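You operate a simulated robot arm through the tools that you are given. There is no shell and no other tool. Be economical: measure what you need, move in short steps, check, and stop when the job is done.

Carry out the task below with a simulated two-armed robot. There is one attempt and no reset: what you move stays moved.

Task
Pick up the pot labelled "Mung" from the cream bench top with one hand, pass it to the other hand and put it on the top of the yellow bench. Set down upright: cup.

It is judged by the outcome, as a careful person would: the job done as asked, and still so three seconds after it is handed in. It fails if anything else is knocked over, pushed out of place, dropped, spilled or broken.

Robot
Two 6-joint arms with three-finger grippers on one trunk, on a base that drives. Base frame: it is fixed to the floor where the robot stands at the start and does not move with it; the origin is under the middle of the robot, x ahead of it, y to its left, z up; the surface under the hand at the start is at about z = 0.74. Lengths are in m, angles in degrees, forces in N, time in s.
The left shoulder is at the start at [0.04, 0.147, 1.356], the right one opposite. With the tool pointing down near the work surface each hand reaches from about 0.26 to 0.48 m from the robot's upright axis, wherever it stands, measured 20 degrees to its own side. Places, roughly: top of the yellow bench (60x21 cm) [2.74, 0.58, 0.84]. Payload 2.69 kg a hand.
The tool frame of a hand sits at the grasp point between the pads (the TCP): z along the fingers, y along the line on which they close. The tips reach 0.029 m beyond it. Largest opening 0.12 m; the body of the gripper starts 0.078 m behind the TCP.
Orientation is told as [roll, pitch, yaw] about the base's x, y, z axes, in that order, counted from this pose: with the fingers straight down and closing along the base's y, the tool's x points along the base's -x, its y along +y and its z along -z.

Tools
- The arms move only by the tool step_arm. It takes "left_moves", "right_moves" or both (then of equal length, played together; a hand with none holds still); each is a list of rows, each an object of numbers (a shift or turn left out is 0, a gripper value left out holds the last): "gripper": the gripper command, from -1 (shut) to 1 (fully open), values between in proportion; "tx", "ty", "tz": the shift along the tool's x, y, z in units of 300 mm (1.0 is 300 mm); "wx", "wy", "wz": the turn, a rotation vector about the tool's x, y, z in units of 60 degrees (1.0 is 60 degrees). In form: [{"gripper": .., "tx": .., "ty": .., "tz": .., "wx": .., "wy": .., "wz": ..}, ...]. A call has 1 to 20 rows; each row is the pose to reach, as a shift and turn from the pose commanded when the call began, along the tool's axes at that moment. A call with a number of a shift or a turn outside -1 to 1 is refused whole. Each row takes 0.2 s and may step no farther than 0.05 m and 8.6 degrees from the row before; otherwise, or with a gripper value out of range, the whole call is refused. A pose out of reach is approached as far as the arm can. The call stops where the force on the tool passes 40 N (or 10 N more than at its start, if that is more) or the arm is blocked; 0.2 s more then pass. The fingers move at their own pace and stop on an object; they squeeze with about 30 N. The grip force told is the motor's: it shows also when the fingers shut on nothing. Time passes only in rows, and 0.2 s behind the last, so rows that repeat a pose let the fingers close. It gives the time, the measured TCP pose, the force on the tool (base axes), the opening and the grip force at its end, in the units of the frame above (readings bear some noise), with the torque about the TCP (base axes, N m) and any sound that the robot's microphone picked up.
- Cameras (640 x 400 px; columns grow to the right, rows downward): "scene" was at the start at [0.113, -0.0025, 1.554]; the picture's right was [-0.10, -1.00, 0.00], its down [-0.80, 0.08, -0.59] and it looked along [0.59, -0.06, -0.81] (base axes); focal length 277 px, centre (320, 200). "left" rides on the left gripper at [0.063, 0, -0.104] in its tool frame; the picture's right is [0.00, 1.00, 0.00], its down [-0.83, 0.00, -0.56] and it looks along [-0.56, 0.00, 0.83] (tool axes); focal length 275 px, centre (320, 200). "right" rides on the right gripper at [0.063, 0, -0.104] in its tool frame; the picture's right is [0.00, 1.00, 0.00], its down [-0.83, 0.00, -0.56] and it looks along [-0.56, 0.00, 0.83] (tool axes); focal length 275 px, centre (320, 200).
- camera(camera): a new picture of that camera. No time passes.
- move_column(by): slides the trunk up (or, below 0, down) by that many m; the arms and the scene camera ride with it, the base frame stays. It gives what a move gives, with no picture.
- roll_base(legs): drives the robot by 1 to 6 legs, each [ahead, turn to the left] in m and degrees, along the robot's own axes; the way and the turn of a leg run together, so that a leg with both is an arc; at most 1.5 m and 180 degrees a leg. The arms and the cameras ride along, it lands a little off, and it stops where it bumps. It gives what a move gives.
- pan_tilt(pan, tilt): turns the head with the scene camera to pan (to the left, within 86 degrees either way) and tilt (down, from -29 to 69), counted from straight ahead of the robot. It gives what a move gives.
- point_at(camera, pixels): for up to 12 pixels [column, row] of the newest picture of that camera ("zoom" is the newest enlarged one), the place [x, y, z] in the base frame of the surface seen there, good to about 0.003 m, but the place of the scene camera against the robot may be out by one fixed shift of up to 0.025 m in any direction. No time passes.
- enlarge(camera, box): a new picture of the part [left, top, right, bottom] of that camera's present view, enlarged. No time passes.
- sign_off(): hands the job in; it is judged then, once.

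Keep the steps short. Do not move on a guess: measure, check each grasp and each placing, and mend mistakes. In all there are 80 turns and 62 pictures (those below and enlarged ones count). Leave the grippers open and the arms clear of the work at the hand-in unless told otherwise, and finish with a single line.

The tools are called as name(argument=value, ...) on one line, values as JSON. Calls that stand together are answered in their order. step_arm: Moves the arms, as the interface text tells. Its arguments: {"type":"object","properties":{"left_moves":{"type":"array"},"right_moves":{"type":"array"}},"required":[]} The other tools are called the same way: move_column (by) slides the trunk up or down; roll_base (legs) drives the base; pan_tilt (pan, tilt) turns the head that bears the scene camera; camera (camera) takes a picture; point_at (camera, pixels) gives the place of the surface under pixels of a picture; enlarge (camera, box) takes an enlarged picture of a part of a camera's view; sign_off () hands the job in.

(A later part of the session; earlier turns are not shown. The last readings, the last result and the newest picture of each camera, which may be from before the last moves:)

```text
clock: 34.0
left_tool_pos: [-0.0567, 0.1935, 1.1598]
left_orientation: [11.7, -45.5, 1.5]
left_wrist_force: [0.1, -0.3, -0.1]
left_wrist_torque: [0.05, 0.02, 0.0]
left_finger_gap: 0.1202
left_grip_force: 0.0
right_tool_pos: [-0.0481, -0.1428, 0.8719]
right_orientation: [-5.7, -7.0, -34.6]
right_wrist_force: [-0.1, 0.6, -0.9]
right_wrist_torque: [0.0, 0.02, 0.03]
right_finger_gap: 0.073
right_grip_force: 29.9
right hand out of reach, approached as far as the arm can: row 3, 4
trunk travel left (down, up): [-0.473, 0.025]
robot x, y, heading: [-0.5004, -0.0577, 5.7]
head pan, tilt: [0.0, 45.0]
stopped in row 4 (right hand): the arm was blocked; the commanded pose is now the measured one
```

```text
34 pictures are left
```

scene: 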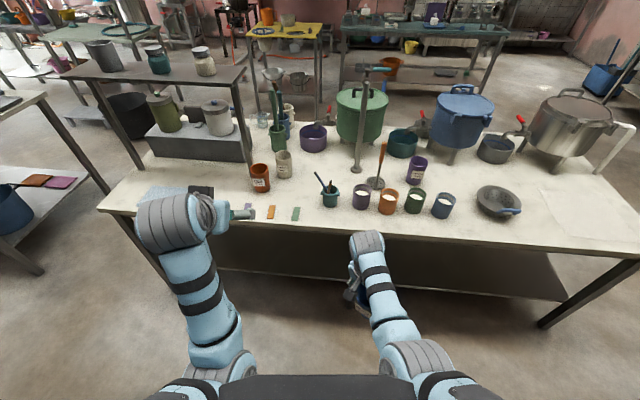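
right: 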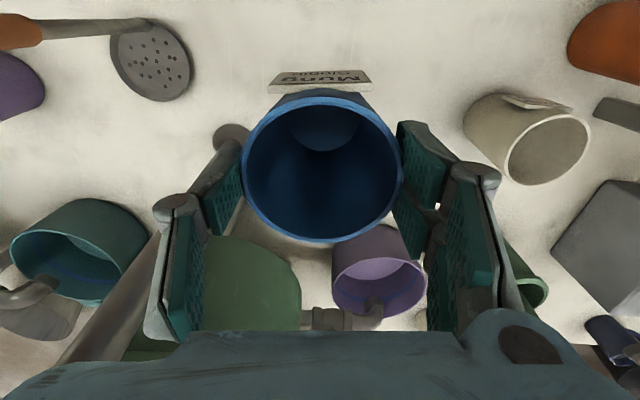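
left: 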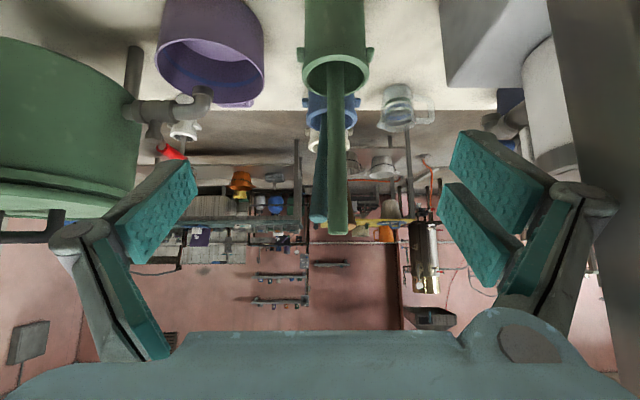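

Yes: the right elbow is beside the trunk plate, so the hand-over must happen farther out. Move the right hand up and out to about 0.51 m ahead, y −0.03 (robot axes), z ≈ 1.03, and undo its tilt.

step_arm(right_moves=[{"ty": 0.05, "tz": -0.1, "wx": -0.03, "wy": 0.03}, {"ty": 0.1, "tz": -0.2, "wx": -0.06, "wy": 0.06}, {"ty": 0.2, "tz": -0.3, "wx": -0.095, "wy": 0.117}, {"tx": 0.02, "ty": 0.3, "tz": -0.4, "wx": -0.095, "wy": 0.117}, {"tx": 0.037, "ty": 0.4, "tz": -0.5, "wx": -0.095, "wy": 0.117}, {"tx": 0.037, "ty": 0.4, "tz": -0.5, "wx": -0.095, "wy": 0.117}])

```text
clock: 35.4
left_tool_pos: [-0.0576, 0.1941, 1.1599]
left_orientation: [11.6, -45.6, 1.6]
left_wrist_force: [0.3, -0.2, -1.1]
left_wrist_torque: [-0.01, -0.02, -0.01]
left_finger_gap: 0.1198
left_grip_force: 0.0
right_tool_pos: [0.0055, -0.013, 1.005]
right_orientation: [0.1, 0.5, -34.9]
right_wrist_force: [-0.6, 0.5, -0.1]
right_wrist_torque: [0.04, 0.0, -0.01]
right_finger_gap: 0.0723
right_grip_force: 30.6
trunk travel left (down, up): [-0.473, 0.025]
robot x, y, heading: [-0.5005, -0.0589, 5.8]
head pan, tilt: [0.0, 45.0]
```

Right hand reads rel ≈ (0.51, 0.0), z 1.005, upright, pot bottom ≈ 0.91. Now turn the left hand to pitch −45°, yaw −35° and lower it to z ≈ 1.02, staying on the left side.

step_arm(left_moves=[{"wx": 0.104, "wy": -0.007, "wz": 0.0715, "tx": 0.062, "ty": -0.009, "tz": 0.047}, {"wx": 0.208, "wy": -0.0145, "wz": 0.143, "tx": 0.124, "ty": -0.018, "tz": 0.094}, {"wx": 0.313, "wy": -0.022, "wz": 0.2145, "tx": 0.187, "ty": -0.028, "tz": 0.14}, {"wx": 0.417, "wy": -0.029, "wz": 0.286, "tx": 0.249, "ty": -0.037, "tz": 0.187}, {"wx": 0.522, "wy": -0.036, "wz": 0.3575, "tx": 0.311, "ty": -0.047, "tz": 0.234}, {"wx": 0.626, "wy": -0.0435, "wz": 0.429, "tx": 0.373, "ty": -0.056, "tz": 0.281}, {"wx": 0.626, "wy": -0.0435, "wz": 0.429, "tx": 0.373, "ty": -0.056, "tz": 0.281}])

camera(camera="left")

camera(camera="scene")

```text
clock: 37.0
left_tool_pos: [-0.074, 0.1943, 1.0207]
left_orientation: [-0.2, -45.5, -34.8]
left_wrist_force: [0.1, -0.9, -0.1]
left_wrist_torque: [0.01, 0.04, 0.02]
left_finger_gap: 0.1201
left_grip_force: 0.1
right_tool_pos: [0.0062, -0.0128, 1.0038]
right_orientation: [0.0, 0.4, -34.8]
right_wrist_force: [0.0, -1.0, -0.3]
right_wrist_torque: [0.03, 0.03, 0.02]
right_finger_gap: 0.0725
right_grip_force: 29.9
trunk travel left (down, up): [-0.473, 0.025]
robot x, y, heading: [-0.502, -0.0576, 5.7]
head pan, tilt: [0.0, 45.0]
```

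```text
33 pictures are left
```

left: 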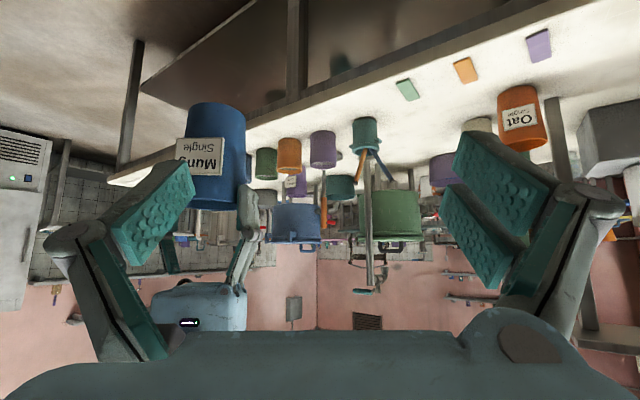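

```text
32 pictures are left
```

scene: 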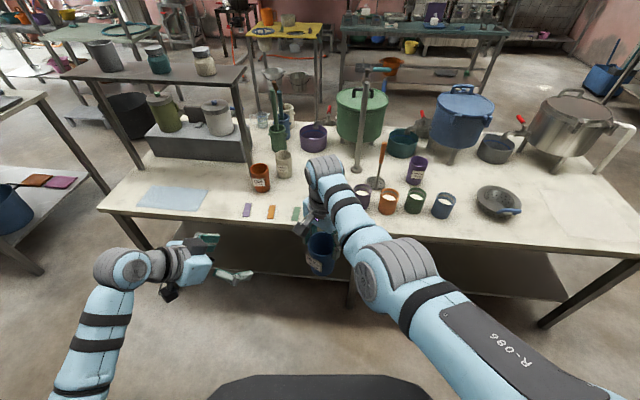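

Orientation is exact, and the pot with its label is visible at left (215,160), held by the right fingers. Measure the pot's position from the left camera.

point_at(camera="left", pixels=[[190, 112], [242, 112], [215, 108], [215, 125], [205, 160], [235, 150], [230, 205], [190, 207], [242, 180]])

```text
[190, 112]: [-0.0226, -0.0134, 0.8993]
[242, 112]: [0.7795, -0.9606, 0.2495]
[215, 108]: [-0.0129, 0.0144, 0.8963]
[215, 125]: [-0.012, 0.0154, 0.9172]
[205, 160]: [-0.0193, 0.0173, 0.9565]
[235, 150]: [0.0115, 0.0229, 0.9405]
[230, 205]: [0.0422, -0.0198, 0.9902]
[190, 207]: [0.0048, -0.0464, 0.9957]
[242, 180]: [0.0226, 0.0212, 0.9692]
```

Pot: axis ≈ (0.006, −0.013), bottom ≈ 0.896, rim ≈ 1.007; it slipped ~1 cm at the lift, but is firm. Bring the left hand to a pre-grasp 12 cm back along its approach line.

step_arm(left_moves=[{"gripper": 1, "tx": -0.055, "ty": -0.1, "tz": 0.053}, {"gripper": 1, "tx": -0.11, "ty": -0.2, "tz": 0.106}, {"gripper": 1, "tx": -0.166, "ty": -0.3, "tz": 0.159}, {"gripper": 1, "tx": -0.222, "ty": -0.412, "tz": 0.212}, {"gripper": 1, "tx": -0.222, "ty": -0.412, "tz": 0.212}])

camera(camera="left")

```text
clock: 38.2
left_tool_pos: [-0.0708, 0.0587, 1.0153]
left_orientation: [3.0, -43.8, -36.7]
left_wrist_force: [-0.1, 1.0, -0.8]
left_wrist_torque: [-0.02, -0.04, -0.01]
left_finger_gap: 0.1196
left_grip_force: 0.0
right_tool_pos: [0.0057, -0.0124, 1.0034]
right_orientation: [0.2, 0.4, -34.8]
right_wrist_force: [0.8, 0.0, -1.7]
right_wrist_torque: [0.0, -0.02, 0.01]
right_finger_gap: 0.0726
right_grip_force: 30.0
trunk travel left (down, up): [-0.473, 0.025]
robot x, y, heading: [-0.506, -0.0594, 5.9]
head pan, tilt: [0.0, 45.0]
```

```text
31 pictures are left
```

left: 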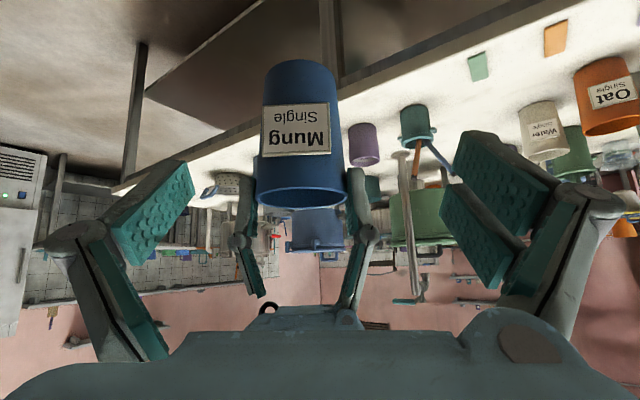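

Nearly there (still 2 cm off laterally, perhaps settling). Advance half way, 6 cm, and check.

step_arm(left_moves=[{"gripper": 1, "tz": 0.07}, {"gripper": 1, "tz": 0.13}, {"gripper": 1, "tz": 0.2}, {"gripper": 1, "tz": 0.2}])

camera(camera="left")

```text
clock: 39.4
left_tool_pos: [-0.0398, 0.0552, 0.9595]
left_orientation: [4.6, -41.6, -37.3]
left_wrist_force: [0.4, -0.6, -0.4]
left_wrist_torque: [0.0, -0.03, -0.01]
left_finger_gap: 0.1201
left_grip_force: 0.1
right_tool_pos: [0.0055, -0.0126, 1.0054]
right_orientation: [0.1, 0.3, -34.8]
right_wrist_force: [-0.8, 0.7, -0.8]
right_wrist_torque: [0.0, 0.0, -0.02]
right_finger_gap: 0.0727
right_grip_force: 30.2
trunk travel left (down, up): [-0.473, 0.025]
robot x, y, heading: [-0.505, -0.0586, 5.7]
head pan, tilt: [0.0, 45.0]
stopped in row 4 (left hand): the arm was blocked; the commanded pose is now the measured one
```

```text
30 pictures are left
```

left: 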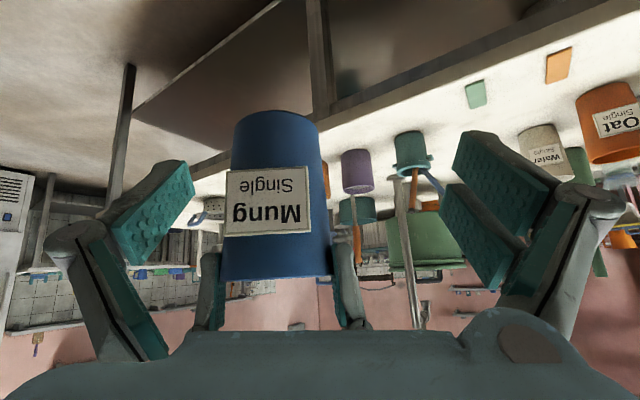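

The left arm was blocked short. See what it touches.

pan_tilt(pan=0, tilt=66)

camera(camera="scene")

```text
clock: 40.2
left_tool_pos: [-0.0412, 0.0545, 0.9588]
left_orientation: [4.5, -41.6, -37.0]
left_wrist_force: [-0.7, 0.1, 1.2]
left_wrist_torque: [0.04, 0.03, -0.01]
left_finger_gap: 0.1202
left_grip_force: 0.0
right_tool_pos: [0.0044, -0.0127, 1.0044]
right_orientation: [0.1, 0.3, -34.8]
right_wrist_force: [-0.5, 0.5, -0.9]
right_wrist_torque: [-0.01, -0.01, -0.02]
right_finger_gap: 0.0727
right_grip_force: 29.6
trunk travel left (down, up): [-0.473, 0.025]
robot x, y, heading: [-0.4997, -0.0576, 5.8]
head pan, tilt: [0.0, 66.0]
```

```text
29 pictures are left
```

scene: 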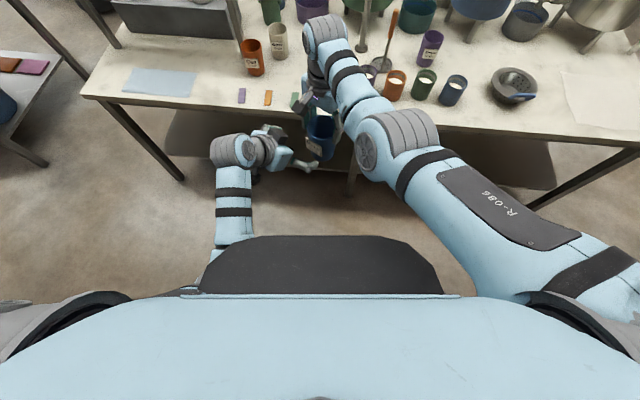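

The left elbow is low beside the trunk plate, so the left hand should come in more from its own side. Withdraw the left hand back/left, and turn the right hand (pot) a further −45° yaw so the grips will match.

step_arm(left_moves=[{"gripper": 1, "tz": -0.13}, {"gripper": 1, "tz": -0.26}, {"gripper": 1, "tz": -0.39}, {"gripper": 1, "tz": -0.39, "ty": 0.1, "tx": 0.05}, {"gripper": 1, "tz": -0.39, "ty": 0.2, "tx": 0.1}, {"gripper": 1, "tz": -0.39, "ty": 0.313, "tx": 0.133}])

step_arm(right_moves=[{"gripper": -1, "wz": 0.125}, {"gripper": -1, "wz": 0.25}, {"gripper": -1, "wz": 0.375}, {"gripper": -1, "wz": 0.5}, {"gripper": -1, "wz": 0.625}, {"gripper": -1, "wz": 0.75}, {"gripper": -1, "wz": 0.75}])

```text
clock: 41.6
left_tool_pos: [-0.0787, 0.1911, 1.0276]
left_orientation: [4.1, -41.8, -37.0]
left_wrist_force: [0.2, -0.2, -0.3]
left_wrist_torque: [0.01, 0.02, -0.02]
left_finger_gap: 0.1198
left_grip_force: 0.1
right_tool_pos: [0.0055, -0.0112, 1.0042]
right_orientation: [0.1, 0.4, -34.8]
right_wrist_force: [-0.2, -0.8, -0.4]
right_wrist_torque: [0.02, 0.01, 0.02]
right_finger_gap: 0.0725
right_grip_force: 29.9
trunk travel left (down, up): [-0.473, 0.025]
robot x, y, heading: [-0.501, -0.0579, 5.9]
head pan, tilt: [0.0, 66.0]
```

```text
clock: 43.2
left_tool_pos: [-0.0794, 0.1892, 1.0274]
left_orientation: [4.3, -41.7, -37.0]
left_wrist_force: [-0.2, 0.5, -0.7]
left_wrist_torque: [-0.03, -0.01, 0.05]
left_finger_gap: 0.1201
left_grip_force: 0.0
right_tool_pos: [0.006, -0.0127, 1.0034]
right_orientation: [-0.3, 0.4, -79.9]
right_wrist_force: [0.6, -1.2, -0.8]
right_wrist_torque: [-0.01, 0.0, -0.01]
right_finger_gap: 0.0724
right_grip_force: 29.9
trunk travel left (down, up): [-0.473, 0.025]
robot x, y, heading: [-0.5043, -0.0582, 5.9]
head pan, tilt: [0.0, 66.0]
```

Right hand now at yaw −80°, pot still firm. Turn the left hand to yaw −80°, pitch −45° and place it 20 cm back on its new approach line at ≈ (−0.02, 0.133, 1.08).

step_arm(left_moves=[{"gripper": 1, "wx": 0.08, "wy": -0.01, "wz": 0.0744, "tx": -0.046, "ty": -0.005, "tz": 0.007}, {"gripper": 1, "wx": 0.16, "wy": -0.02, "wz": 0.149, "tx": -0.091, "ty": -0.01, "tz": 0.014}, {"gripper": 1, "wx": 0.24, "wy": -0.031, "wz": 0.223, "tx": -0.137, "ty": -0.015, "tz": 0.02}, {"gripper": 1, "wx": 0.32, "wy": -0.041, "wz": 0.298, "tx": -0.183, "ty": -0.02, "tz": 0.027}, {"gripper": 1, "wx": 0.4, "wy": -0.051, "wz": 0.372, "tx": -0.229, "ty": -0.024, "tz": 0.034}, {"gripper": 1, "wx": 0.48, "wy": -0.062, "wz": 0.447, "tx": -0.274, "ty": -0.029, "tz": 0.041}, {"gripper": 1, "wx": 0.56, "wy": -0.072, "wz": 0.521, "tx": -0.32, "ty": -0.034, "tz": 0.048}, {"gripper": 1, "wx": 0.56, "wy": -0.072, "wz": 0.521, "tx": -0.32, "ty": -0.034, "tz": 0.048}])

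camera(camera="left")

```text
clock: 45.0
left_tool_pos: [-0.0194, 0.1311, 1.0773]
left_orientation: [0.2, -45.0, -80.3]
left_wrist_force: [-0.1, 1.0, 0.1]
left_wrist_torque: [-0.01, -0.01, 0.01]
left_finger_gap: 0.1201
left_grip_force: 0.1
right_tool_pos: [0.006, -0.0129, 1.0037]
right_orientation: [-0.2, 0.4, -79.8]
right_wrist_force: [0.4, -0.9, -0.2]
right_wrist_torque: [-0.03, 0.0, 0.0]
right_finger_gap: 0.0727
right_grip_force: 30.0
trunk travel left (down, up): [-0.473, 0.025]
robot x, y, heading: [-0.5038, -0.0575, 5.5]
head pan, tilt: [0.0, 66.0]
```

```text
28 pictures are left
```

left: 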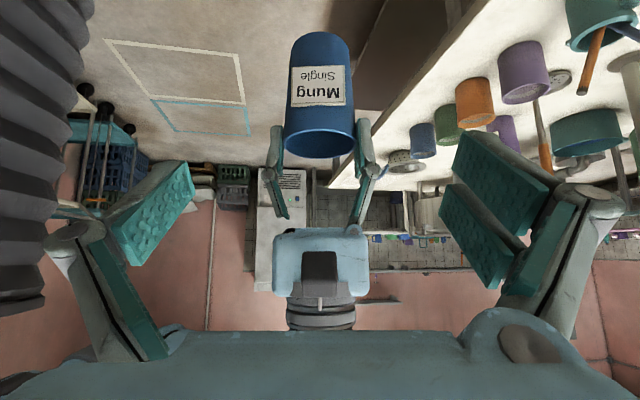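

On target and well aligned with the pot at (320,95). Re-measure the pot from here.

point_at(camera="left", pixels=[[322, 36], [296, 50], [346, 50], [320, 70], [292, 140], [350, 140], [320, 156], [320, 120], [319, 103]])

```text
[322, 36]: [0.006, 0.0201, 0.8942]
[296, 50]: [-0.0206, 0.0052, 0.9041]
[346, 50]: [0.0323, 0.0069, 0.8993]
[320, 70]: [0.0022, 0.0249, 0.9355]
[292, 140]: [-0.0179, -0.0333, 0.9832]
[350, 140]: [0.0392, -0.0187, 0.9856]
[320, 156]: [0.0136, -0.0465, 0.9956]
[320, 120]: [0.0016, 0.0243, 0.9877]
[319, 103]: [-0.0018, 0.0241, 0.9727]
```

Approach is purely along the tool's z (19.6 cm). Advance 13 cm first.

step_arm(left_moves=[{"gripper": 1, "tz": 0.1}, {"gripper": 1, "tz": 0.2}, {"gripper": 1, "tz": 0.3}, {"gripper": 1, "tz": 0.43}, {"gripper": 1, "tz": 0.43}])

camera(camera="left")

camera(camera="scene")

```text
clock: 46.2
left_tool_pos: [-0.0004, 0.0417, 0.9881]
left_orientation: [0.1, -45.0, -80.1]
left_wrist_force: [0.1, 0.5, -0.2]
left_wrist_torque: [0.04, 0.0, 0.0]
left_finger_gap: 0.12
left_grip_force: 0.1
right_tool_pos: [0.0054, -0.0132, 1.0042]
right_orientation: [-0.2, 0.4, -79.8]
right_wrist_force: [0.3, -0.5, -0.9]
right_wrist_torque: [-0.02, -0.03, 0.03]
right_finger_gap: 0.0726
right_grip_force: 29.7
trunk travel left (down, up): [-0.473, 0.025]
robot x, y, heading: [-0.5041, -0.0586, 5.6]
head pan, tilt: [0.0, 66.0]
```

```text
27 pictures are left
```

left: 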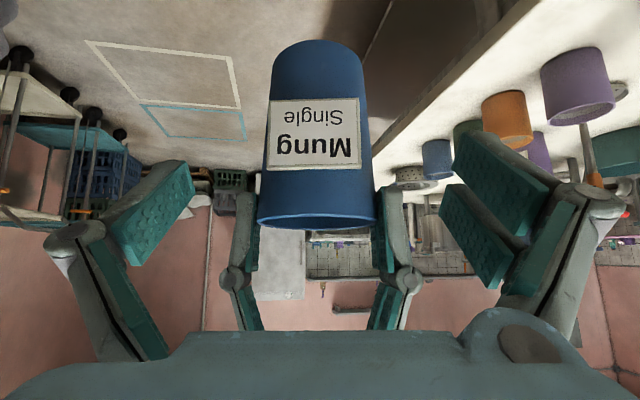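

```text
26 pictures are left
```

scene: 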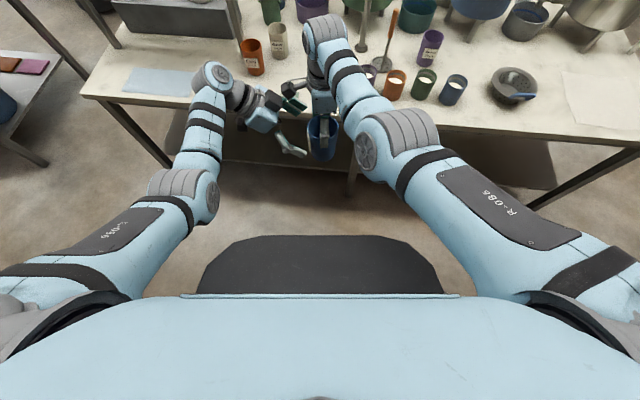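

All good: symmetric, clear of the right fingers. Advance the remaining 6.7 cm.

step_arm(left_moves=[{"gripper": 1, "tz": 0.06}, {"gripper": 1, "tz": 0.12}, {"gripper": 1, "tz": 0.18}, {"gripper": 1, "tz": 0.223}, {"gripper": 1, "tz": 0.223}])

camera(camera="left")

enlarge(camera="scene", box=[230, 50, 410, 190])

```text
clock: 47.4
left_tool_pos: [0.0058, -0.0044, 0.9416]
left_orientation: [0.2, -45.0, -80.2]
left_wrist_force: [0.4, -0.1, -0.4]
left_wrist_torque: [-0.02, -0.01, 0.01]
left_finger_gap: 0.1199
left_grip_force: 0.1
right_tool_pos: [0.0046, -0.0126, 1.0053]
right_orientation: [-0.2, 0.4, -79.8]
right_wrist_force: [0.2, 0.3, -0.5]
right_wrist_torque: [0.01, 0.02, 0.01]
right_finger_gap: 0.0726
right_grip_force: 29.7
trunk travel left (down, up): [-0.473, 0.025]
robot x, y, heading: [-0.5045, -0.0539, 5.8]
head pan, tilt: [0.0, 66.0]
```

```text
25 pictures are left
```

left: 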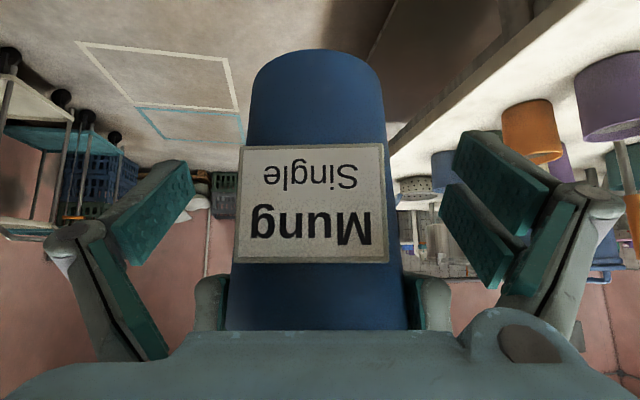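

```text
2.86 times, centred on (320, 120) of scene
```

zoom: 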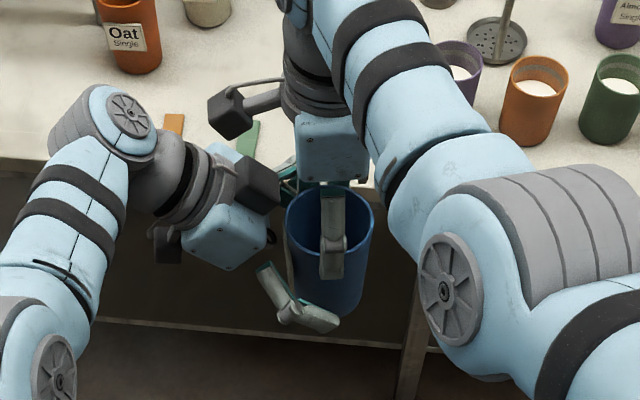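

Left pads straddle the lower pot, clear of the right fingers. Close the left gripper while the right holds.

step_arm(left_moves=[{"gripper": -1}, {"gripper": -1}, {"gripper": -1}, {"gripper": -1}, {"gripper": -1}])

camera(camera="left")

```text
clock: 48.6
left_tool_pos: [0.007, -0.0036, 0.942]
left_orientation: [0.4, -44.9, -80.1]
left_wrist_force: [24.0, 24.9, 5.6]
left_wrist_torque: [-0.75, 1.25, 0.13]
left_finger_gap: 0.08
left_grip_force: 30.1
right_tool_pos: [0.0058, -0.013, 1.0036]
right_orientation: [-0.5, 0.2, -80.0]
right_wrist_force: [-23.5, -25.6, -6.1]
right_wrist_torque: [-0.83, 0.15, 0.03]
right_finger_gap: 0.0724
right_grip_force: 29.9
trunk travel left (down, up): [-0.473, 0.025]
robot x, y, heading: [-0.5053, -0.0577, 5.7]
head pan, tilt: [0.0, 66.0]
```

```text
23 pictures are left
```

left: 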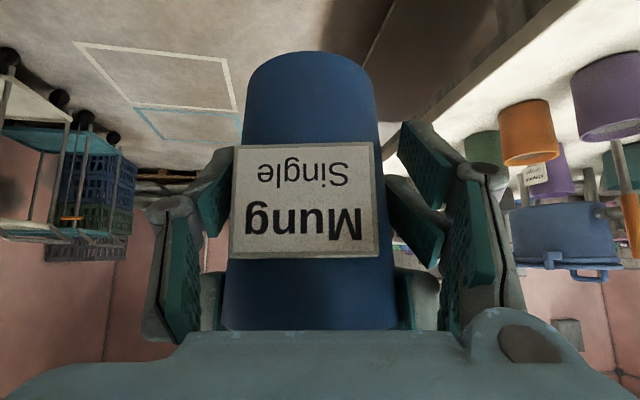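

The left stopped at gap 0.080 (pot ≈ 0.07) with 24 N side forces: something is off-centre. Look closely.

enlarge(camera="left", box=[130, 90, 530, 340])

camera(camera="right")

point_at(camera="left", pixels=[[236, 200], [376, 200], [240, 155], [372, 155], [210, 180], [400, 200], [420, 150], [405, 290], [215, 290], [450, 270], [180, 250], [310, 90]])

```text
1.60 times, centred on (330, 215) of left
```

zoom: 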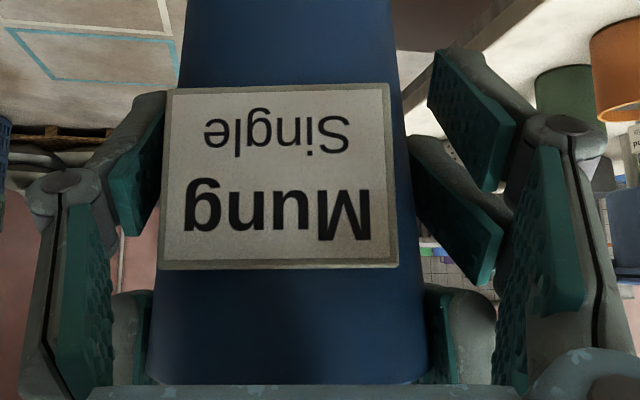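

```text
21 pictures are left
```

right: 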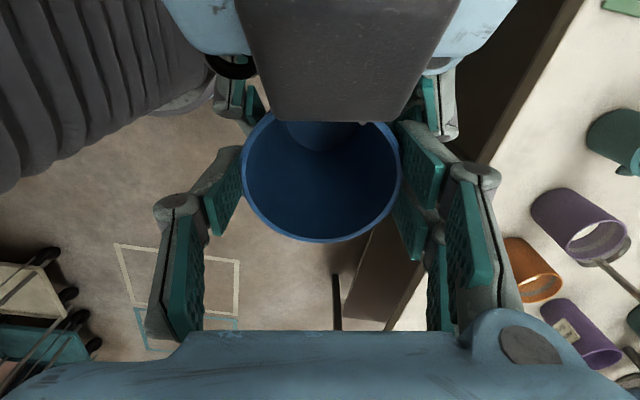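

```text
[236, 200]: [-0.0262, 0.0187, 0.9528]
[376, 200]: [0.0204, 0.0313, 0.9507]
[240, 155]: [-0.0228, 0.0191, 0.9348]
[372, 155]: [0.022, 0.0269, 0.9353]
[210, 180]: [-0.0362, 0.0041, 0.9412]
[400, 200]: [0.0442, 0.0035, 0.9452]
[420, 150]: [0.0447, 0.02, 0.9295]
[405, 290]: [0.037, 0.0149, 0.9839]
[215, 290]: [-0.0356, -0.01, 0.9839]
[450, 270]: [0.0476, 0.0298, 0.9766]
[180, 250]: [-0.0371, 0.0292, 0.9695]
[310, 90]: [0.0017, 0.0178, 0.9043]
```

The left gripper's double-prong finger is pressing on the right hand's double-prong finger (contact around z 0.99), not the pot. I must approach flatter. Open the left and withdraw 9 cm.

step_arm(left_moves=[{"gripper": 1}, {"gripper": 1}, {"gripper": 1}, {"gripper": 1, "tz": -0.1}, {"gripper": 1, "tz": -0.2}, {"gripper": 1, "tz": -0.3}, {"gripper": 1, "tz": -0.3}])

camera(camera="left")

point_at(camera="left", pixels=[[322, 42], [290, 55], [350, 55], [310, 115], [375, 130], [285, 130], [250, 200], [395, 200]])

```text
clock: 50.2
left_tool_pos: [-0.0061, 0.0561, 1.0046]
left_orientation: [0.1, -45.0, -80.1]
left_wrist_force: [-0.2, 0.2, -0.3]
left_wrist_torque: [0.01, 0.01, 0.01]
left_finger_gap: 0.1201
left_grip_force: 0.0
right_tool_pos: [0.0046, -0.0117, 1.003]
right_orientation: [-0.2, 0.5, -79.8]
right_wrist_force: [0.0, 0.2, -0.1]
right_wrist_torque: [-0.04, -0.03, 0.04]
right_finger_gap: 0.0725
right_grip_force: 29.5
trunk travel left (down, up): [-0.473, 0.025]
robot x, y, heading: [-0.5015, -0.0614, 5.8]
head pan, tilt: [0.0, 66.0]
```

```text
20 pictures are left
```

left: 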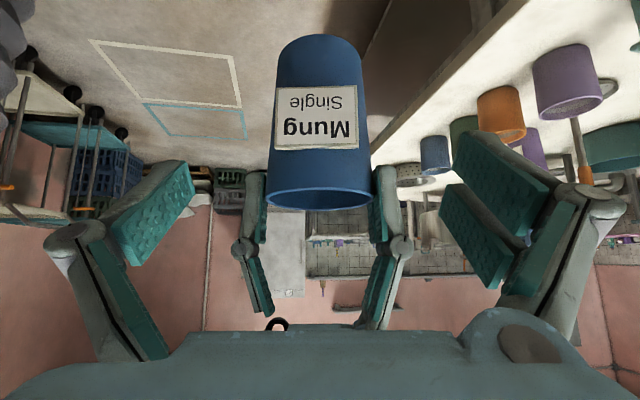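

```text
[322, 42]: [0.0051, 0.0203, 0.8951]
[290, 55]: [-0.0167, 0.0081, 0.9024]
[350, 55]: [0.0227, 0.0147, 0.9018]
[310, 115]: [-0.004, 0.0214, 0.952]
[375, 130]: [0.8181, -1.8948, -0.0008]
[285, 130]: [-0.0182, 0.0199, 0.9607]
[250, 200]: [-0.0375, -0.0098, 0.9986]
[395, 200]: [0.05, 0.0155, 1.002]
```

The pot is unmoved. Flatten the left hand to pitch −68° and set it 10 cm back on the new line.

step_arm(left_moves=[{"gripper": 1, "tx": 0.053, "wy": -0.128}, {"gripper": 1, "tx": 0.107, "wy": -0.255}, {"gripper": 1, "tx": 0.16, "tz": -0.009, "ty": -0.003, "wy": -0.383}, {"gripper": 1, "tx": 0.16, "tz": -0.009, "ty": -0.003, "wy": -0.383}])

```text
clock: 51.2
left_tool_pos: [-0.0185, 0.0912, 0.9772]
left_orientation: [0.5, -68.0, -80.4]
left_wrist_force: [-0.7, -0.2, 0.3]
left_wrist_torque: [0.01, -0.01, 0.01]
left_finger_gap: 0.12
left_grip_force: 0.1
left hand out of reach, approached as far as the arm can: row 3, 4
right_tool_pos: [0.0061, -0.0138, 1.0044]
right_orientation: [-0.2, 0.4, -79.7]
right_wrist_force: [-0.2, -0.3, -1.0]
right_wrist_torque: [-0.02, 0.0, -0.01]
right_finger_gap: 0.0726
right_grip_force: 29.9
trunk travel left (down, up): [-0.473, 0.025]
robot x, y, heading: [-0.5025, -0.0581, 5.7]
head pan, tilt: [0.0, 66.0]
```

Close enough. Advance 8 cm and verify.

step_arm(left_moves=[{"gripper": 1, "tz": 0.09}, {"gripper": 1, "tz": 0.18}, {"gripper": 1, "tz": 0.27}, {"gripper": 1, "tz": 0.27}])

```text
clock: 52.2
left_tool_pos: [-0.0187, 0.0165, 0.9526]
left_orientation: [0.3, -68.1, -80.2]
left_wrist_force: [0.0, 1.0, -0.4]
left_wrist_torque: [0.03, 0.01, 0.02]
left_finger_gap: 0.1201
left_grip_force: 0.1
left hand out of reach, approached as far as the arm can: row 1, 2, 3, 4
right_tool_pos: [0.0044, -0.0124, 1.0047]
right_orientation: [-0.3, 0.3, -79.9]
right_wrist_force: [0.1, -0.2, -0.6]
right_wrist_torque: [0.01, 0.0, -0.01]
right_finger_gap: 0.0722
right_grip_force: 29.8
trunk travel left (down, up): [-0.473, 0.025]
robot x, y, heading: [-0.5028, -0.0566, 5.8]
head pan, tilt: [0.0, 66.0]
```

The left hand is 2 cm short outward. Turn both hands' yaw by +15° (to −65°), which brings the left wrist closer to the robot; back the left off first.

step_arm(left_moves=[{"gripper": 1, "tz": -0.081}, {"gripper": 1, "tz": -0.162}, {"gripper": 1, "tz": -0.162, "ty": -0.035, "wx": -0.116, "wz": -0.047}, {"gripper": 1, "tz": -0.162, "ty": -0.069, "wx": -0.232, "wz": -0.094}, {"gripper": 1, "tz": -0.162, "ty": -0.069, "wx": -0.232, "wz": -0.094}], right_moves=[{"gripper": -1}, {"gripper": -1}, {"gripper": -1, "wz": -0.125}, {"gripper": -1, "wz": -0.25}, {"gripper": -1, "wz": -0.25}])

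camera(camera="left")

```text
clock: 53.4
left_tool_pos: [-0.0459, 0.0587, 0.9687]
left_orientation: [0.1, -67.9, -65.0]
left_wrist_force: [-0.8, -0.1, -0.3]
left_wrist_torque: [0.01, 0.02, -0.01]
left_finger_gap: 0.1199
left_grip_force: 0.2
right_tool_pos: [0.0063, -0.0141, 1.0029]
right_orientation: [-0.1, 0.4, -64.9]
right_wrist_force: [0.2, -0.5, 0.2]
right_wrist_torque: [0.01, 0.0, 0.01]
right_finger_gap: 0.0726
right_grip_force: 30.1
trunk travel left (down, up): [-0.473, 0.025]
robot x, y, heading: [-0.5048, -0.0549, 5.7]
head pan, tilt: [0.0, 66.0]
```

```text
19 pictures are left
```

left: 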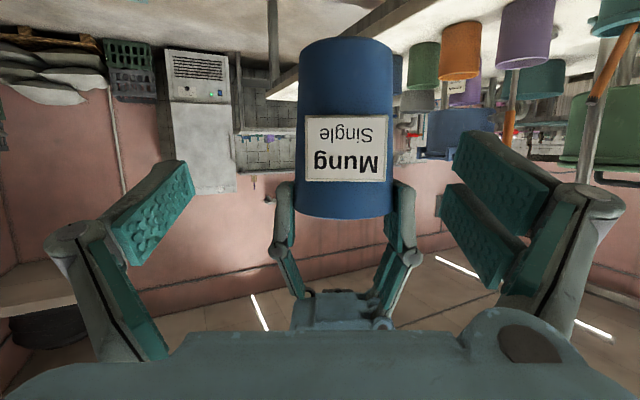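

In reach now. Correct 1.6 cm sideways and advance 8 cm to the target (0, −0.001, 0.935).

step_arm(left_moves=[{"gripper": 1, "ty": 0.055, "tx": 0.013}, {"gripper": 1, "ty": 0.055, "tx": 0.013, "tz": 0.09}, {"gripper": 1, "ty": 0.055, "tx": 0.013, "tz": 0.18}, {"gripper": 1, "ty": 0.055, "tx": 0.013, "tz": 0.27}, {"gripper": 1, "ty": 0.055, "tx": 0.013, "tz": 0.27}])

camera(camera="left")

```text
clock: 54.6
left_tool_pos: [0.0007, -0.0019, 0.937]
left_orientation: [0.3, -67.9, -65.2]
left_wrist_force: [0.6, -0.5, 0.6]
left_wrist_torque: [0.0, -0.02, 0.0]
left_finger_gap: 0.12
left_grip_force: 0.0
right_tool_pos: [0.0051, -0.0137, 1.0051]
right_orientation: [-0.1, 0.4, -64.8]
right_wrist_force: [0.4, 0.6, -0.4]
right_wrist_torque: [0.0, 0.01, -0.01]
right_finger_gap: 0.0727
right_grip_force: 30.4
trunk travel left (down, up): [-0.473, 0.025]
robot x, y, heading: [-0.5025, -0.0621, 6.1]
head pan, tilt: [0.0, 66.0]
```

```text
18 pictures are left
```

left: 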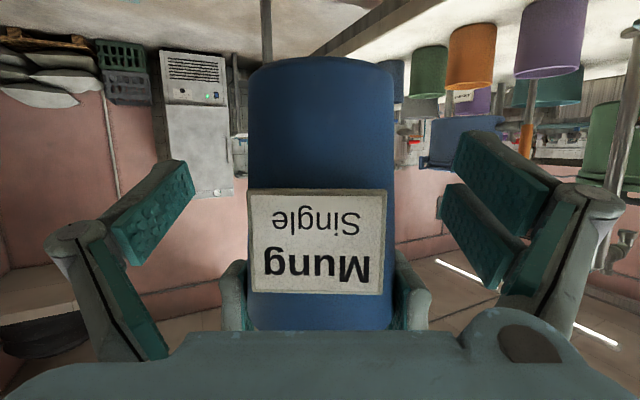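

On target; the right fingers (rows 250-330) are well apart from the left prongs. Close the left gripper.

step_arm(left_moves=[{"gripper": 0.4}, {"gripper": 0}, {"gripper": -1}, {"gripper": -1}, {"gripper": -1}])

camera(camera="left")

```text
clock: 55.8
left_tool_pos: [0.0019, -0.0017, 0.9366]
left_orientation: [0.3, -68.0, -65.2]
left_wrist_force: [6.7, 3.9, -0.8]
left_wrist_torque: [-0.27, 0.54, 0.04]
left_finger_gap: 0.0683
left_grip_force: 29.7
right_tool_pos: [0.0048, -0.0129, 1.0042]
right_orientation: [-0.2, 0.4, -64.7]
right_wrist_force: [-7.9, -4.1, 1.1]
right_wrist_torque: [-0.03, -0.1, 0.05]
right_finger_gap: 0.0728
right_grip_force: 30.3
trunk travel left (down, up): [-0.473, 0.025]
robot x, y, heading: [-0.5016, -0.0594, 6.1]
head pan, tilt: [0.0, 66.0]
```

```text
17 pictures are left
```

left: 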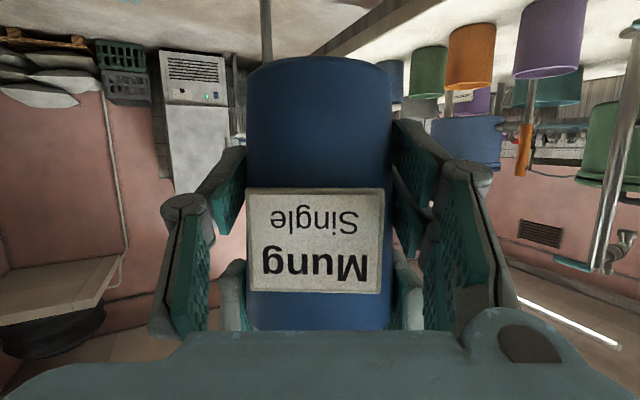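

Left holds the pot: gap 0.068, 30 N, low preload. Now open the right hand, keep left squeezing, and check.

step_arm(right_moves=[{"gripper": 0}, {"gripper": 1}, {"gripper": 1}, {"gripper": 1}], left_moves=[{"gripper": -1}, {"gripper": -1}, {"gripper": -1}, {"gripper": -1}])

step_arm(right_moves=[{"gripper": 1, "tz": -0.08}, {"gripper": 1, "tz": -0.16}, {"gripper": 1, "tz": -0.23}, {"gripper": 1, "tz": -0.23}], left_moves=[{"gripper": -1}, {"gripper": -1}, {"gripper": -1}, {"gripper": -1}])

camera(camera="right")

```text
clock: 56.8
left_tool_pos: [0.001, -0.0037, 0.9373]
left_orientation: [0.3, -68.0, -65.2]
left_wrist_force: [-0.3, 0.4, 0.3]
left_wrist_torque: [0.03, -0.03, 0.01]
left_finger_gap: 0.0681
left_grip_force: 29.6
right_tool_pos: [0.0058, -0.0129, 1.0036]
right_orientation: [-0.1, 0.3, -64.8]
right_wrist_force: [1.4, 0.0, -0.1]
right_wrist_torque: [-0.01, 0.03, -0.04]
right_finger_gap: 0.1203
right_grip_force: 0.1
trunk travel left (down, up): [-0.473, 0.025]
robot x, y, heading: [-0.5046, -0.0583, 5.6]
head pan, tilt: [0.0, 66.0]
```

```text
clock: 57.8
left_tool_pos: [0.0018, -0.0032, 0.9366]
left_orientation: [0.3, -68.1, -65.3]
left_wrist_force: [0.6, -0.3, -1.1]
left_wrist_torque: [0.0, 0.01, 0.0]
left_finger_gap: 0.0681
left_grip_force: 29.3
right_tool_pos: [0.0127, -0.018, 1.073]
right_orientation: [-0.1, 0.5, -64.8]
right_wrist_force: [-0.7, -1.0, 0.5]
right_wrist_torque: [-0.02, -0.01, -0.02]
right_finger_gap: 0.1199
right_grip_force: 0.0
right hand out of reach, approached as far as the arm can: row 2, 3, 4
trunk travel left (down, up): [-0.473, 0.025]
robot x, y, heading: [-0.5024, -0.0591, 6.0]
head pan, tilt: [0.0, 66.0]
```

```text
16 pictures are left
```

right: 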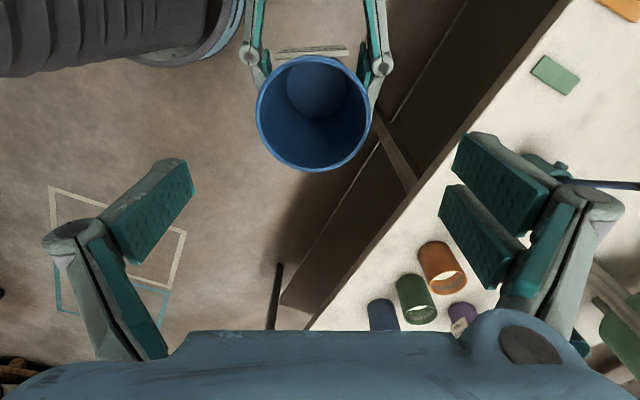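

The pass is done: the left hand alone holds the pot. Move the open right hand away to its own side.

step_arm(right_moves=[{"gripper": 1, "tx": -0.14, "ty": -0.06}, {"gripper": 1, "tx": -0.27, "ty": -0.126}, {"gripper": 1, "tx": -0.41, "ty": -0.19}, {"gripper": 1, "tx": -0.543, "ty": -0.253}, {"gripper": 1, "tx": -0.543, "ty": -0.253}], left_moves=[{"gripper": -1}, {"gripper": -1}, {"gripper": -1}, {"gripper": -1}, {"gripper": -1}])

step_arm(left_moves=[{"gripper": -1, "wx": -0.11, "wz": -0.0446, "ty": 0.09}, {"gripper": -1, "wx": -0.22, "wz": -0.089, "ty": 0.11, "tz": -0.11}, {"gripper": -1, "wx": -0.331, "wz": -0.134, "ty": 0.12, "tz": -0.22}, {"gripper": -1, "wx": -0.442, "wz": -0.178, "ty": 0.13, "tz": -0.33}, {"gripper": -1, "wx": -0.552, "wz": -0.223, "ty": 0.14, "tz": -0.44}, {"gripper": -1, "wx": -0.662, "wz": -0.268, "ty": 0.15, "tz": -0.52}, {"gripper": -1, "wx": -0.773, "wz": -0.3125, "ty": 0.15, "tz": -0.52}, {"gripper": -1, "wx": -0.773, "wz": -0.3125, "ty": 0.15, "tz": -0.52}])

camera(camera="left")

```text
clock: 59.0
left_tool_pos: [0.0017, -0.0021, 0.9374]
left_orientation: [0.5, -68.1, -65.4]
left_wrist_force: [0.5, 0.4, 0.1]
left_wrist_torque: [0.02, 0.01, -0.03]
left_finger_gap: 0.0681
left_grip_force: 30.0
right_tool_pos: [0.0363, -0.1935, 1.0567]
right_orientation: [0.0, 0.4, -64.8]
right_wrist_force: [-0.2, -0.4, 0.0]
right_wrist_torque: [0.03, -0.03, 0.01]
right_finger_gap: 0.1198
right_grip_force: 0.1
right hand out of reach, approached as far as the arm can: row 2, 3, 4, 5
trunk travel left (down, up): [-0.473, 0.025]
robot x, y, heading: [-0.5049, -0.0554, 6.1]
head pan, tilt: [0.0, 66.0]
```

```text
clock: 60.8
left_tool_pos: [-0.0196, 0.149, 0.996]
left_orientation: [0.2, -68.1, -15.1]
left_wrist_force: [-1.1, -0.1, -0.2]
left_wrist_torque: [-0.01, 0.0, -0.05]
left_finger_gap: 0.0684
left_grip_force: 29.9
right_tool_pos: [0.0367, -0.1924, 1.0565]
right_orientation: [-0.1, 0.4, -64.8]
right_wrist_force: [-0.3, -0.5, -1.1]
right_wrist_torque: [-0.04, -0.01, 0.0]
right_finger_gap: 0.12
right_grip_force: 0.0
trunk travel left (down, up): [-0.473, 0.025]
robot x, y, heading: [-0.5015, -0.0569, 5.7]
head pan, tilt: [0.0, 66.0]
```

```text
15 pictures are left
```

left: 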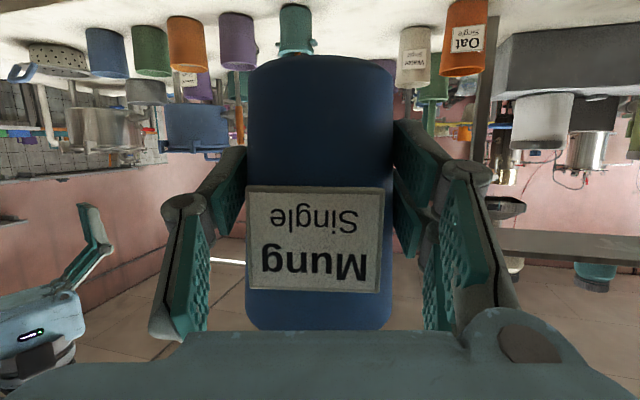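

Pot is held upright in front of the left side. Drive: turn right, go 1.95 m along −y past the bench end, turn back left, then 1.5 m ahead.

roll_base(legs=[[0, -96], [1.5, 0], [0.45, 0], [0, 90], [1.5, 0]])

pan_tilt(pan=45, tilt=25)

camera(camera="scene")

```text
clock: 85.5
left_tool_pos: [1.4411, -1.9133, 0.9952]
left_orientation: [0.2, -68.1, -22.3]
left_wrist_force: [-0.8, -0.6, -0.4]
left_wrist_torque: [0.0, -0.02, -0.01]
left_finger_gap: 0.0678
left_grip_force: 30.3
right_tool_pos: [1.4541, -2.2583, 1.0578]
right_orientation: [-0.1, 0.4, -72.0]
right_wrist_force: [-0.2, -0.3, -0.2]
right_wrist_torque: [0.01, -0.02, 0.02]
right_finger_gap: 0.12
right_grip_force: 0.0
trunk travel left (down, up): [-0.473, 0.025]
robot x, y, heading: [0.9364, -2.0593, -1.8]
head pan, tilt: [0.0, 66.0]
```

```text
clock: 86.6
left_tool_pos: [1.4409, -1.9135, 0.9954]
left_orientation: [0.2, -68.1, -22.3]
left_wrist_force: [-0.5, 0.0, 0.3]
left_wrist_torque: [0.04, 0.02, -0.01]
left_finger_gap: 0.0676
left_grip_force: 30.0
right_tool_pos: [1.4543, -2.2583, 1.057]
right_orientation: [-0.2, 0.3, -72.0]
right_wrist_force: [-0.1, -0.5, -0.6]
right_wrist_torque: [0.02, 0.01, 0.0]
right_finger_gap: 0.12
right_grip_force: 0.1
trunk travel left (down, up): [-0.473, 0.025]
robot x, y, heading: [0.9369, -2.0569, -1.6]
head pan, tilt: [45.0, 25.0]
```

```text
14 pictures are left
```

scene: 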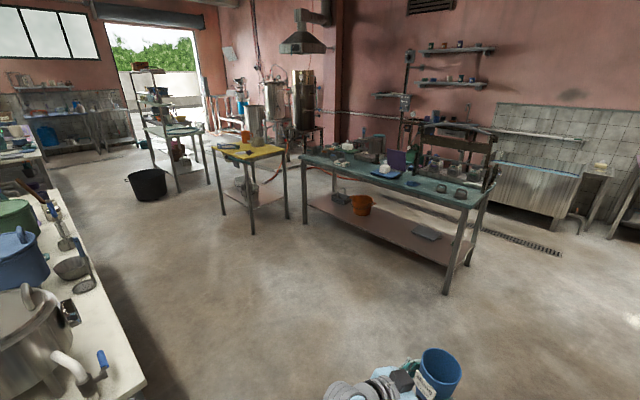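

I see the aisle: cream bench at left, yellow bench at (250,150), green table at (400,180). Measure the layout.

point_at(camera="scene", pixels=[[213, 150], [248, 160], [284, 151], [250, 143], [253, 233], [445, 293], [300, 155], [464, 208], [143, 380], [52, 192], [240, 153], [390, 170]])

enlarge(camera="scene", box=[190, 120, 310, 195])

```text
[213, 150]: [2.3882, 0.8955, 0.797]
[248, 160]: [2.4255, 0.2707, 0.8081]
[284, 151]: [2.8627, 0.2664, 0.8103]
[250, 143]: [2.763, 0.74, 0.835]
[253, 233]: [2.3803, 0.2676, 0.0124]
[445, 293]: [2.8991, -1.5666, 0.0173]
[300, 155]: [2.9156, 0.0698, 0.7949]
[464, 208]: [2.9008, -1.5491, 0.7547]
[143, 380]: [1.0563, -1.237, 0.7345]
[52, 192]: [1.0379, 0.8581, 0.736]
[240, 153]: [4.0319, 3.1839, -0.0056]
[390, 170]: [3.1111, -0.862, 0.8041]
```

```text
5.33 times, centred on (250, 158) of scene
```

zoom: 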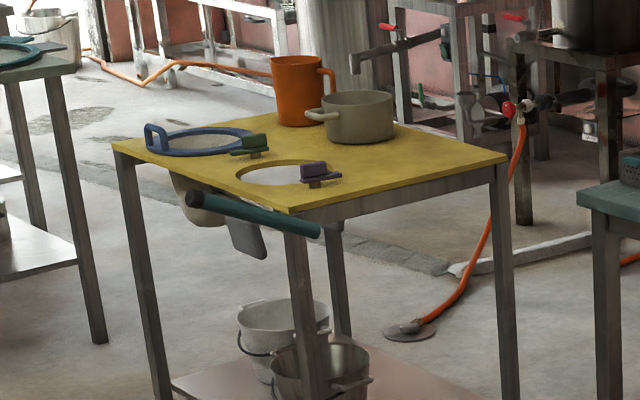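

Yellow bench: x ≈ 2.39–2.87, y ≈ 0.27–0.89; the flat free part is at the back right (≈ 2.72, 0.37), with the mug and pot further left. The corner between it and the green table (x ≥ 2.9) is free floor, so I'll approach diagonally from the front right.

roll_base(legs=[[1.0, 0], [0, 91.7], [1.34, 0], [0, -38], [0.36, 0]])

pan_tilt(pan=0, tilt=45)

camera(camera="scene")

```text
clock: 105.7
left_tool_pos: [2.2255, 0.0395, 0.997]
left_orientation: [0.2, -68.3, 34.4]
left_wrist_force: [-0.5, 0.1, -0.9]
left_wrist_torque: [-0.02, -0.01, 0.01]
left_finger_gap: 0.0675
left_grip_force: 30.1
right_tool_pos: [2.5225, -0.139, 1.0567]
right_orientation: [0.0, 0.4, -15.2]
right_wrist_force: [-0.5, -0.4, -0.1]
right_wrist_torque: [0.03, 0.04, 0.03]
right_finger_gap: 0.1203
right_grip_force: 0.1
trunk travel left (down, up): [-0.473, 0.025]
robot x, y, heading: [2.0711, -0.4613, 55.5]
head pan, tilt: [45.0, 25.0]
```

```text
clock: 106.8
left_tool_pos: [2.2264, 0.041, 0.9966]
left_orientation: [0.3, -68.1, 34.5]
left_wrist_force: [0.5, 0.2, 0.4]
left_wrist_torque: [-0.01, -0.02, 0.01]
left_finger_gap: 0.0675
left_grip_force: 29.5
right_tool_pos: [2.5217, -0.1358, 1.0561]
right_orientation: [-0.2, 0.4, -15.2]
right_wrist_force: [1.4, 0.2, 0.0]
right_wrist_torque: [-0.01, 0.0, 0.02]
right_finger_gap: 0.1199
right_grip_force: 0.0
trunk travel left (down, up): [-0.473, 0.025]
robot x, y, heading: [2.0708, -0.4629, 55.1]
head pan, tilt: [0.0, 45.0]
```

```text
12 pictures are left
```

scene: 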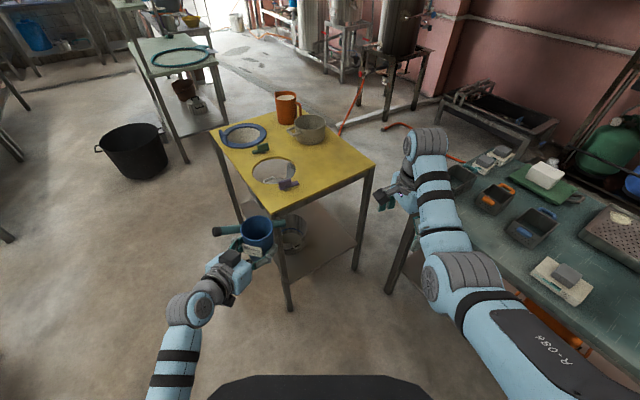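

Measure bench corners, free spot, obstacles, and the held pot's rim (to calibrate the scene camera's shift).

point_at(camera="scene", pixels=[[374, 168], [283, 205], [340, 165], [330, 180], [322, 142], [296, 143], [288, 186], [310, 122], [242, 227], [272, 227], [257, 218], [257, 246]])

enlarge(camera="scene", box=[200, 80, 400, 260])

```text
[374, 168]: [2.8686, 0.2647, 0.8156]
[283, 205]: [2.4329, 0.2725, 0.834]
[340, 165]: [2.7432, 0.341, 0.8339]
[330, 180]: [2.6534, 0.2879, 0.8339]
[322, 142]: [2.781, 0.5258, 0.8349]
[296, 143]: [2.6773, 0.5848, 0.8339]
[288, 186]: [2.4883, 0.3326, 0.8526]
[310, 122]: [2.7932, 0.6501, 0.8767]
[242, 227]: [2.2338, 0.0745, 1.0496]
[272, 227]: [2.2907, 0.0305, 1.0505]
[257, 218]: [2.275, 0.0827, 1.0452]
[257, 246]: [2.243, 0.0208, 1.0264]
```

```text
2.22 times, centred on (300, 170) of scene
```

zoom: 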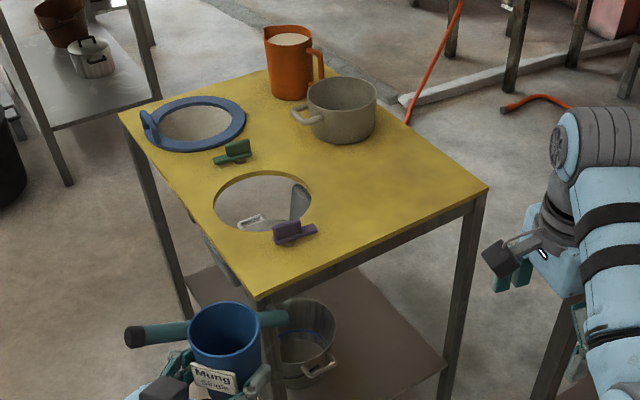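

Free spot near (2.73, 0.39) is clear (knob at (2.49, 0.33), grey pot near (2.76, 0.60)). Drive 0.40 ahead and turn 18° right so the left hand faces that spot.

roll_base(legs=[[0.4, 0], [0, -18]])

camera(camera="scene")

```text
clock: 110.2
left_tool_pos: [2.5902, 0.2889, 0.9949]
left_orientation: [0.1, -68.0, 17.0]
left_wrist_force: [0.1, 0.8, -0.8]
left_wrist_torque: [0.03, -0.01, 0.0]
left_finger_gap: 0.0674
left_grip_force: 30.3
right_tool_pos: [2.8174, 0.0282, 1.0554]
right_orientation: [-0.2, 0.4, -32.9]
right_wrist_force: [-0.1, -0.1, -0.1]
right_wrist_torque: [-0.01, 0.01, 0.02]
right_finger_gap: 0.1198
right_grip_force: 0.0
trunk travel left (down, up): [-0.473, 0.025]
robot x, y, heading: [2.2906, -0.1386, 37.8]
head pan, tilt: [0.0, 45.0]
```

```text
10 pictures are left
```

scene: 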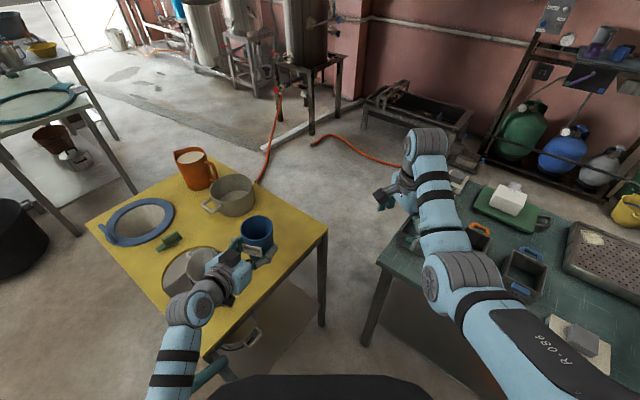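

Measure the target area and the held pot in the same view for a relative check.

point_at(camera="scene", pixels=[[326, 232], [213, 340], [290, 230], [300, 245], [285, 250], [232, 214], [252, 196], [242, 229], [273, 229], [210, 207], [405, 240], [240, 186]])

```text
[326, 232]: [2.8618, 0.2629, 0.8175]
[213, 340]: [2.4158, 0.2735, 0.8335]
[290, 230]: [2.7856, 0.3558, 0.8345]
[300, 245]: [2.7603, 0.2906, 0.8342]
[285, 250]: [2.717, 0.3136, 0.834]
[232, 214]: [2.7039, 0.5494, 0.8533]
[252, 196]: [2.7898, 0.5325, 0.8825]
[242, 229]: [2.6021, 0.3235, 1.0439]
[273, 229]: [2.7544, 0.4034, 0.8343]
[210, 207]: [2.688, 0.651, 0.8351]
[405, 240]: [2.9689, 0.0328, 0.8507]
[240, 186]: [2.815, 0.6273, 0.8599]
```

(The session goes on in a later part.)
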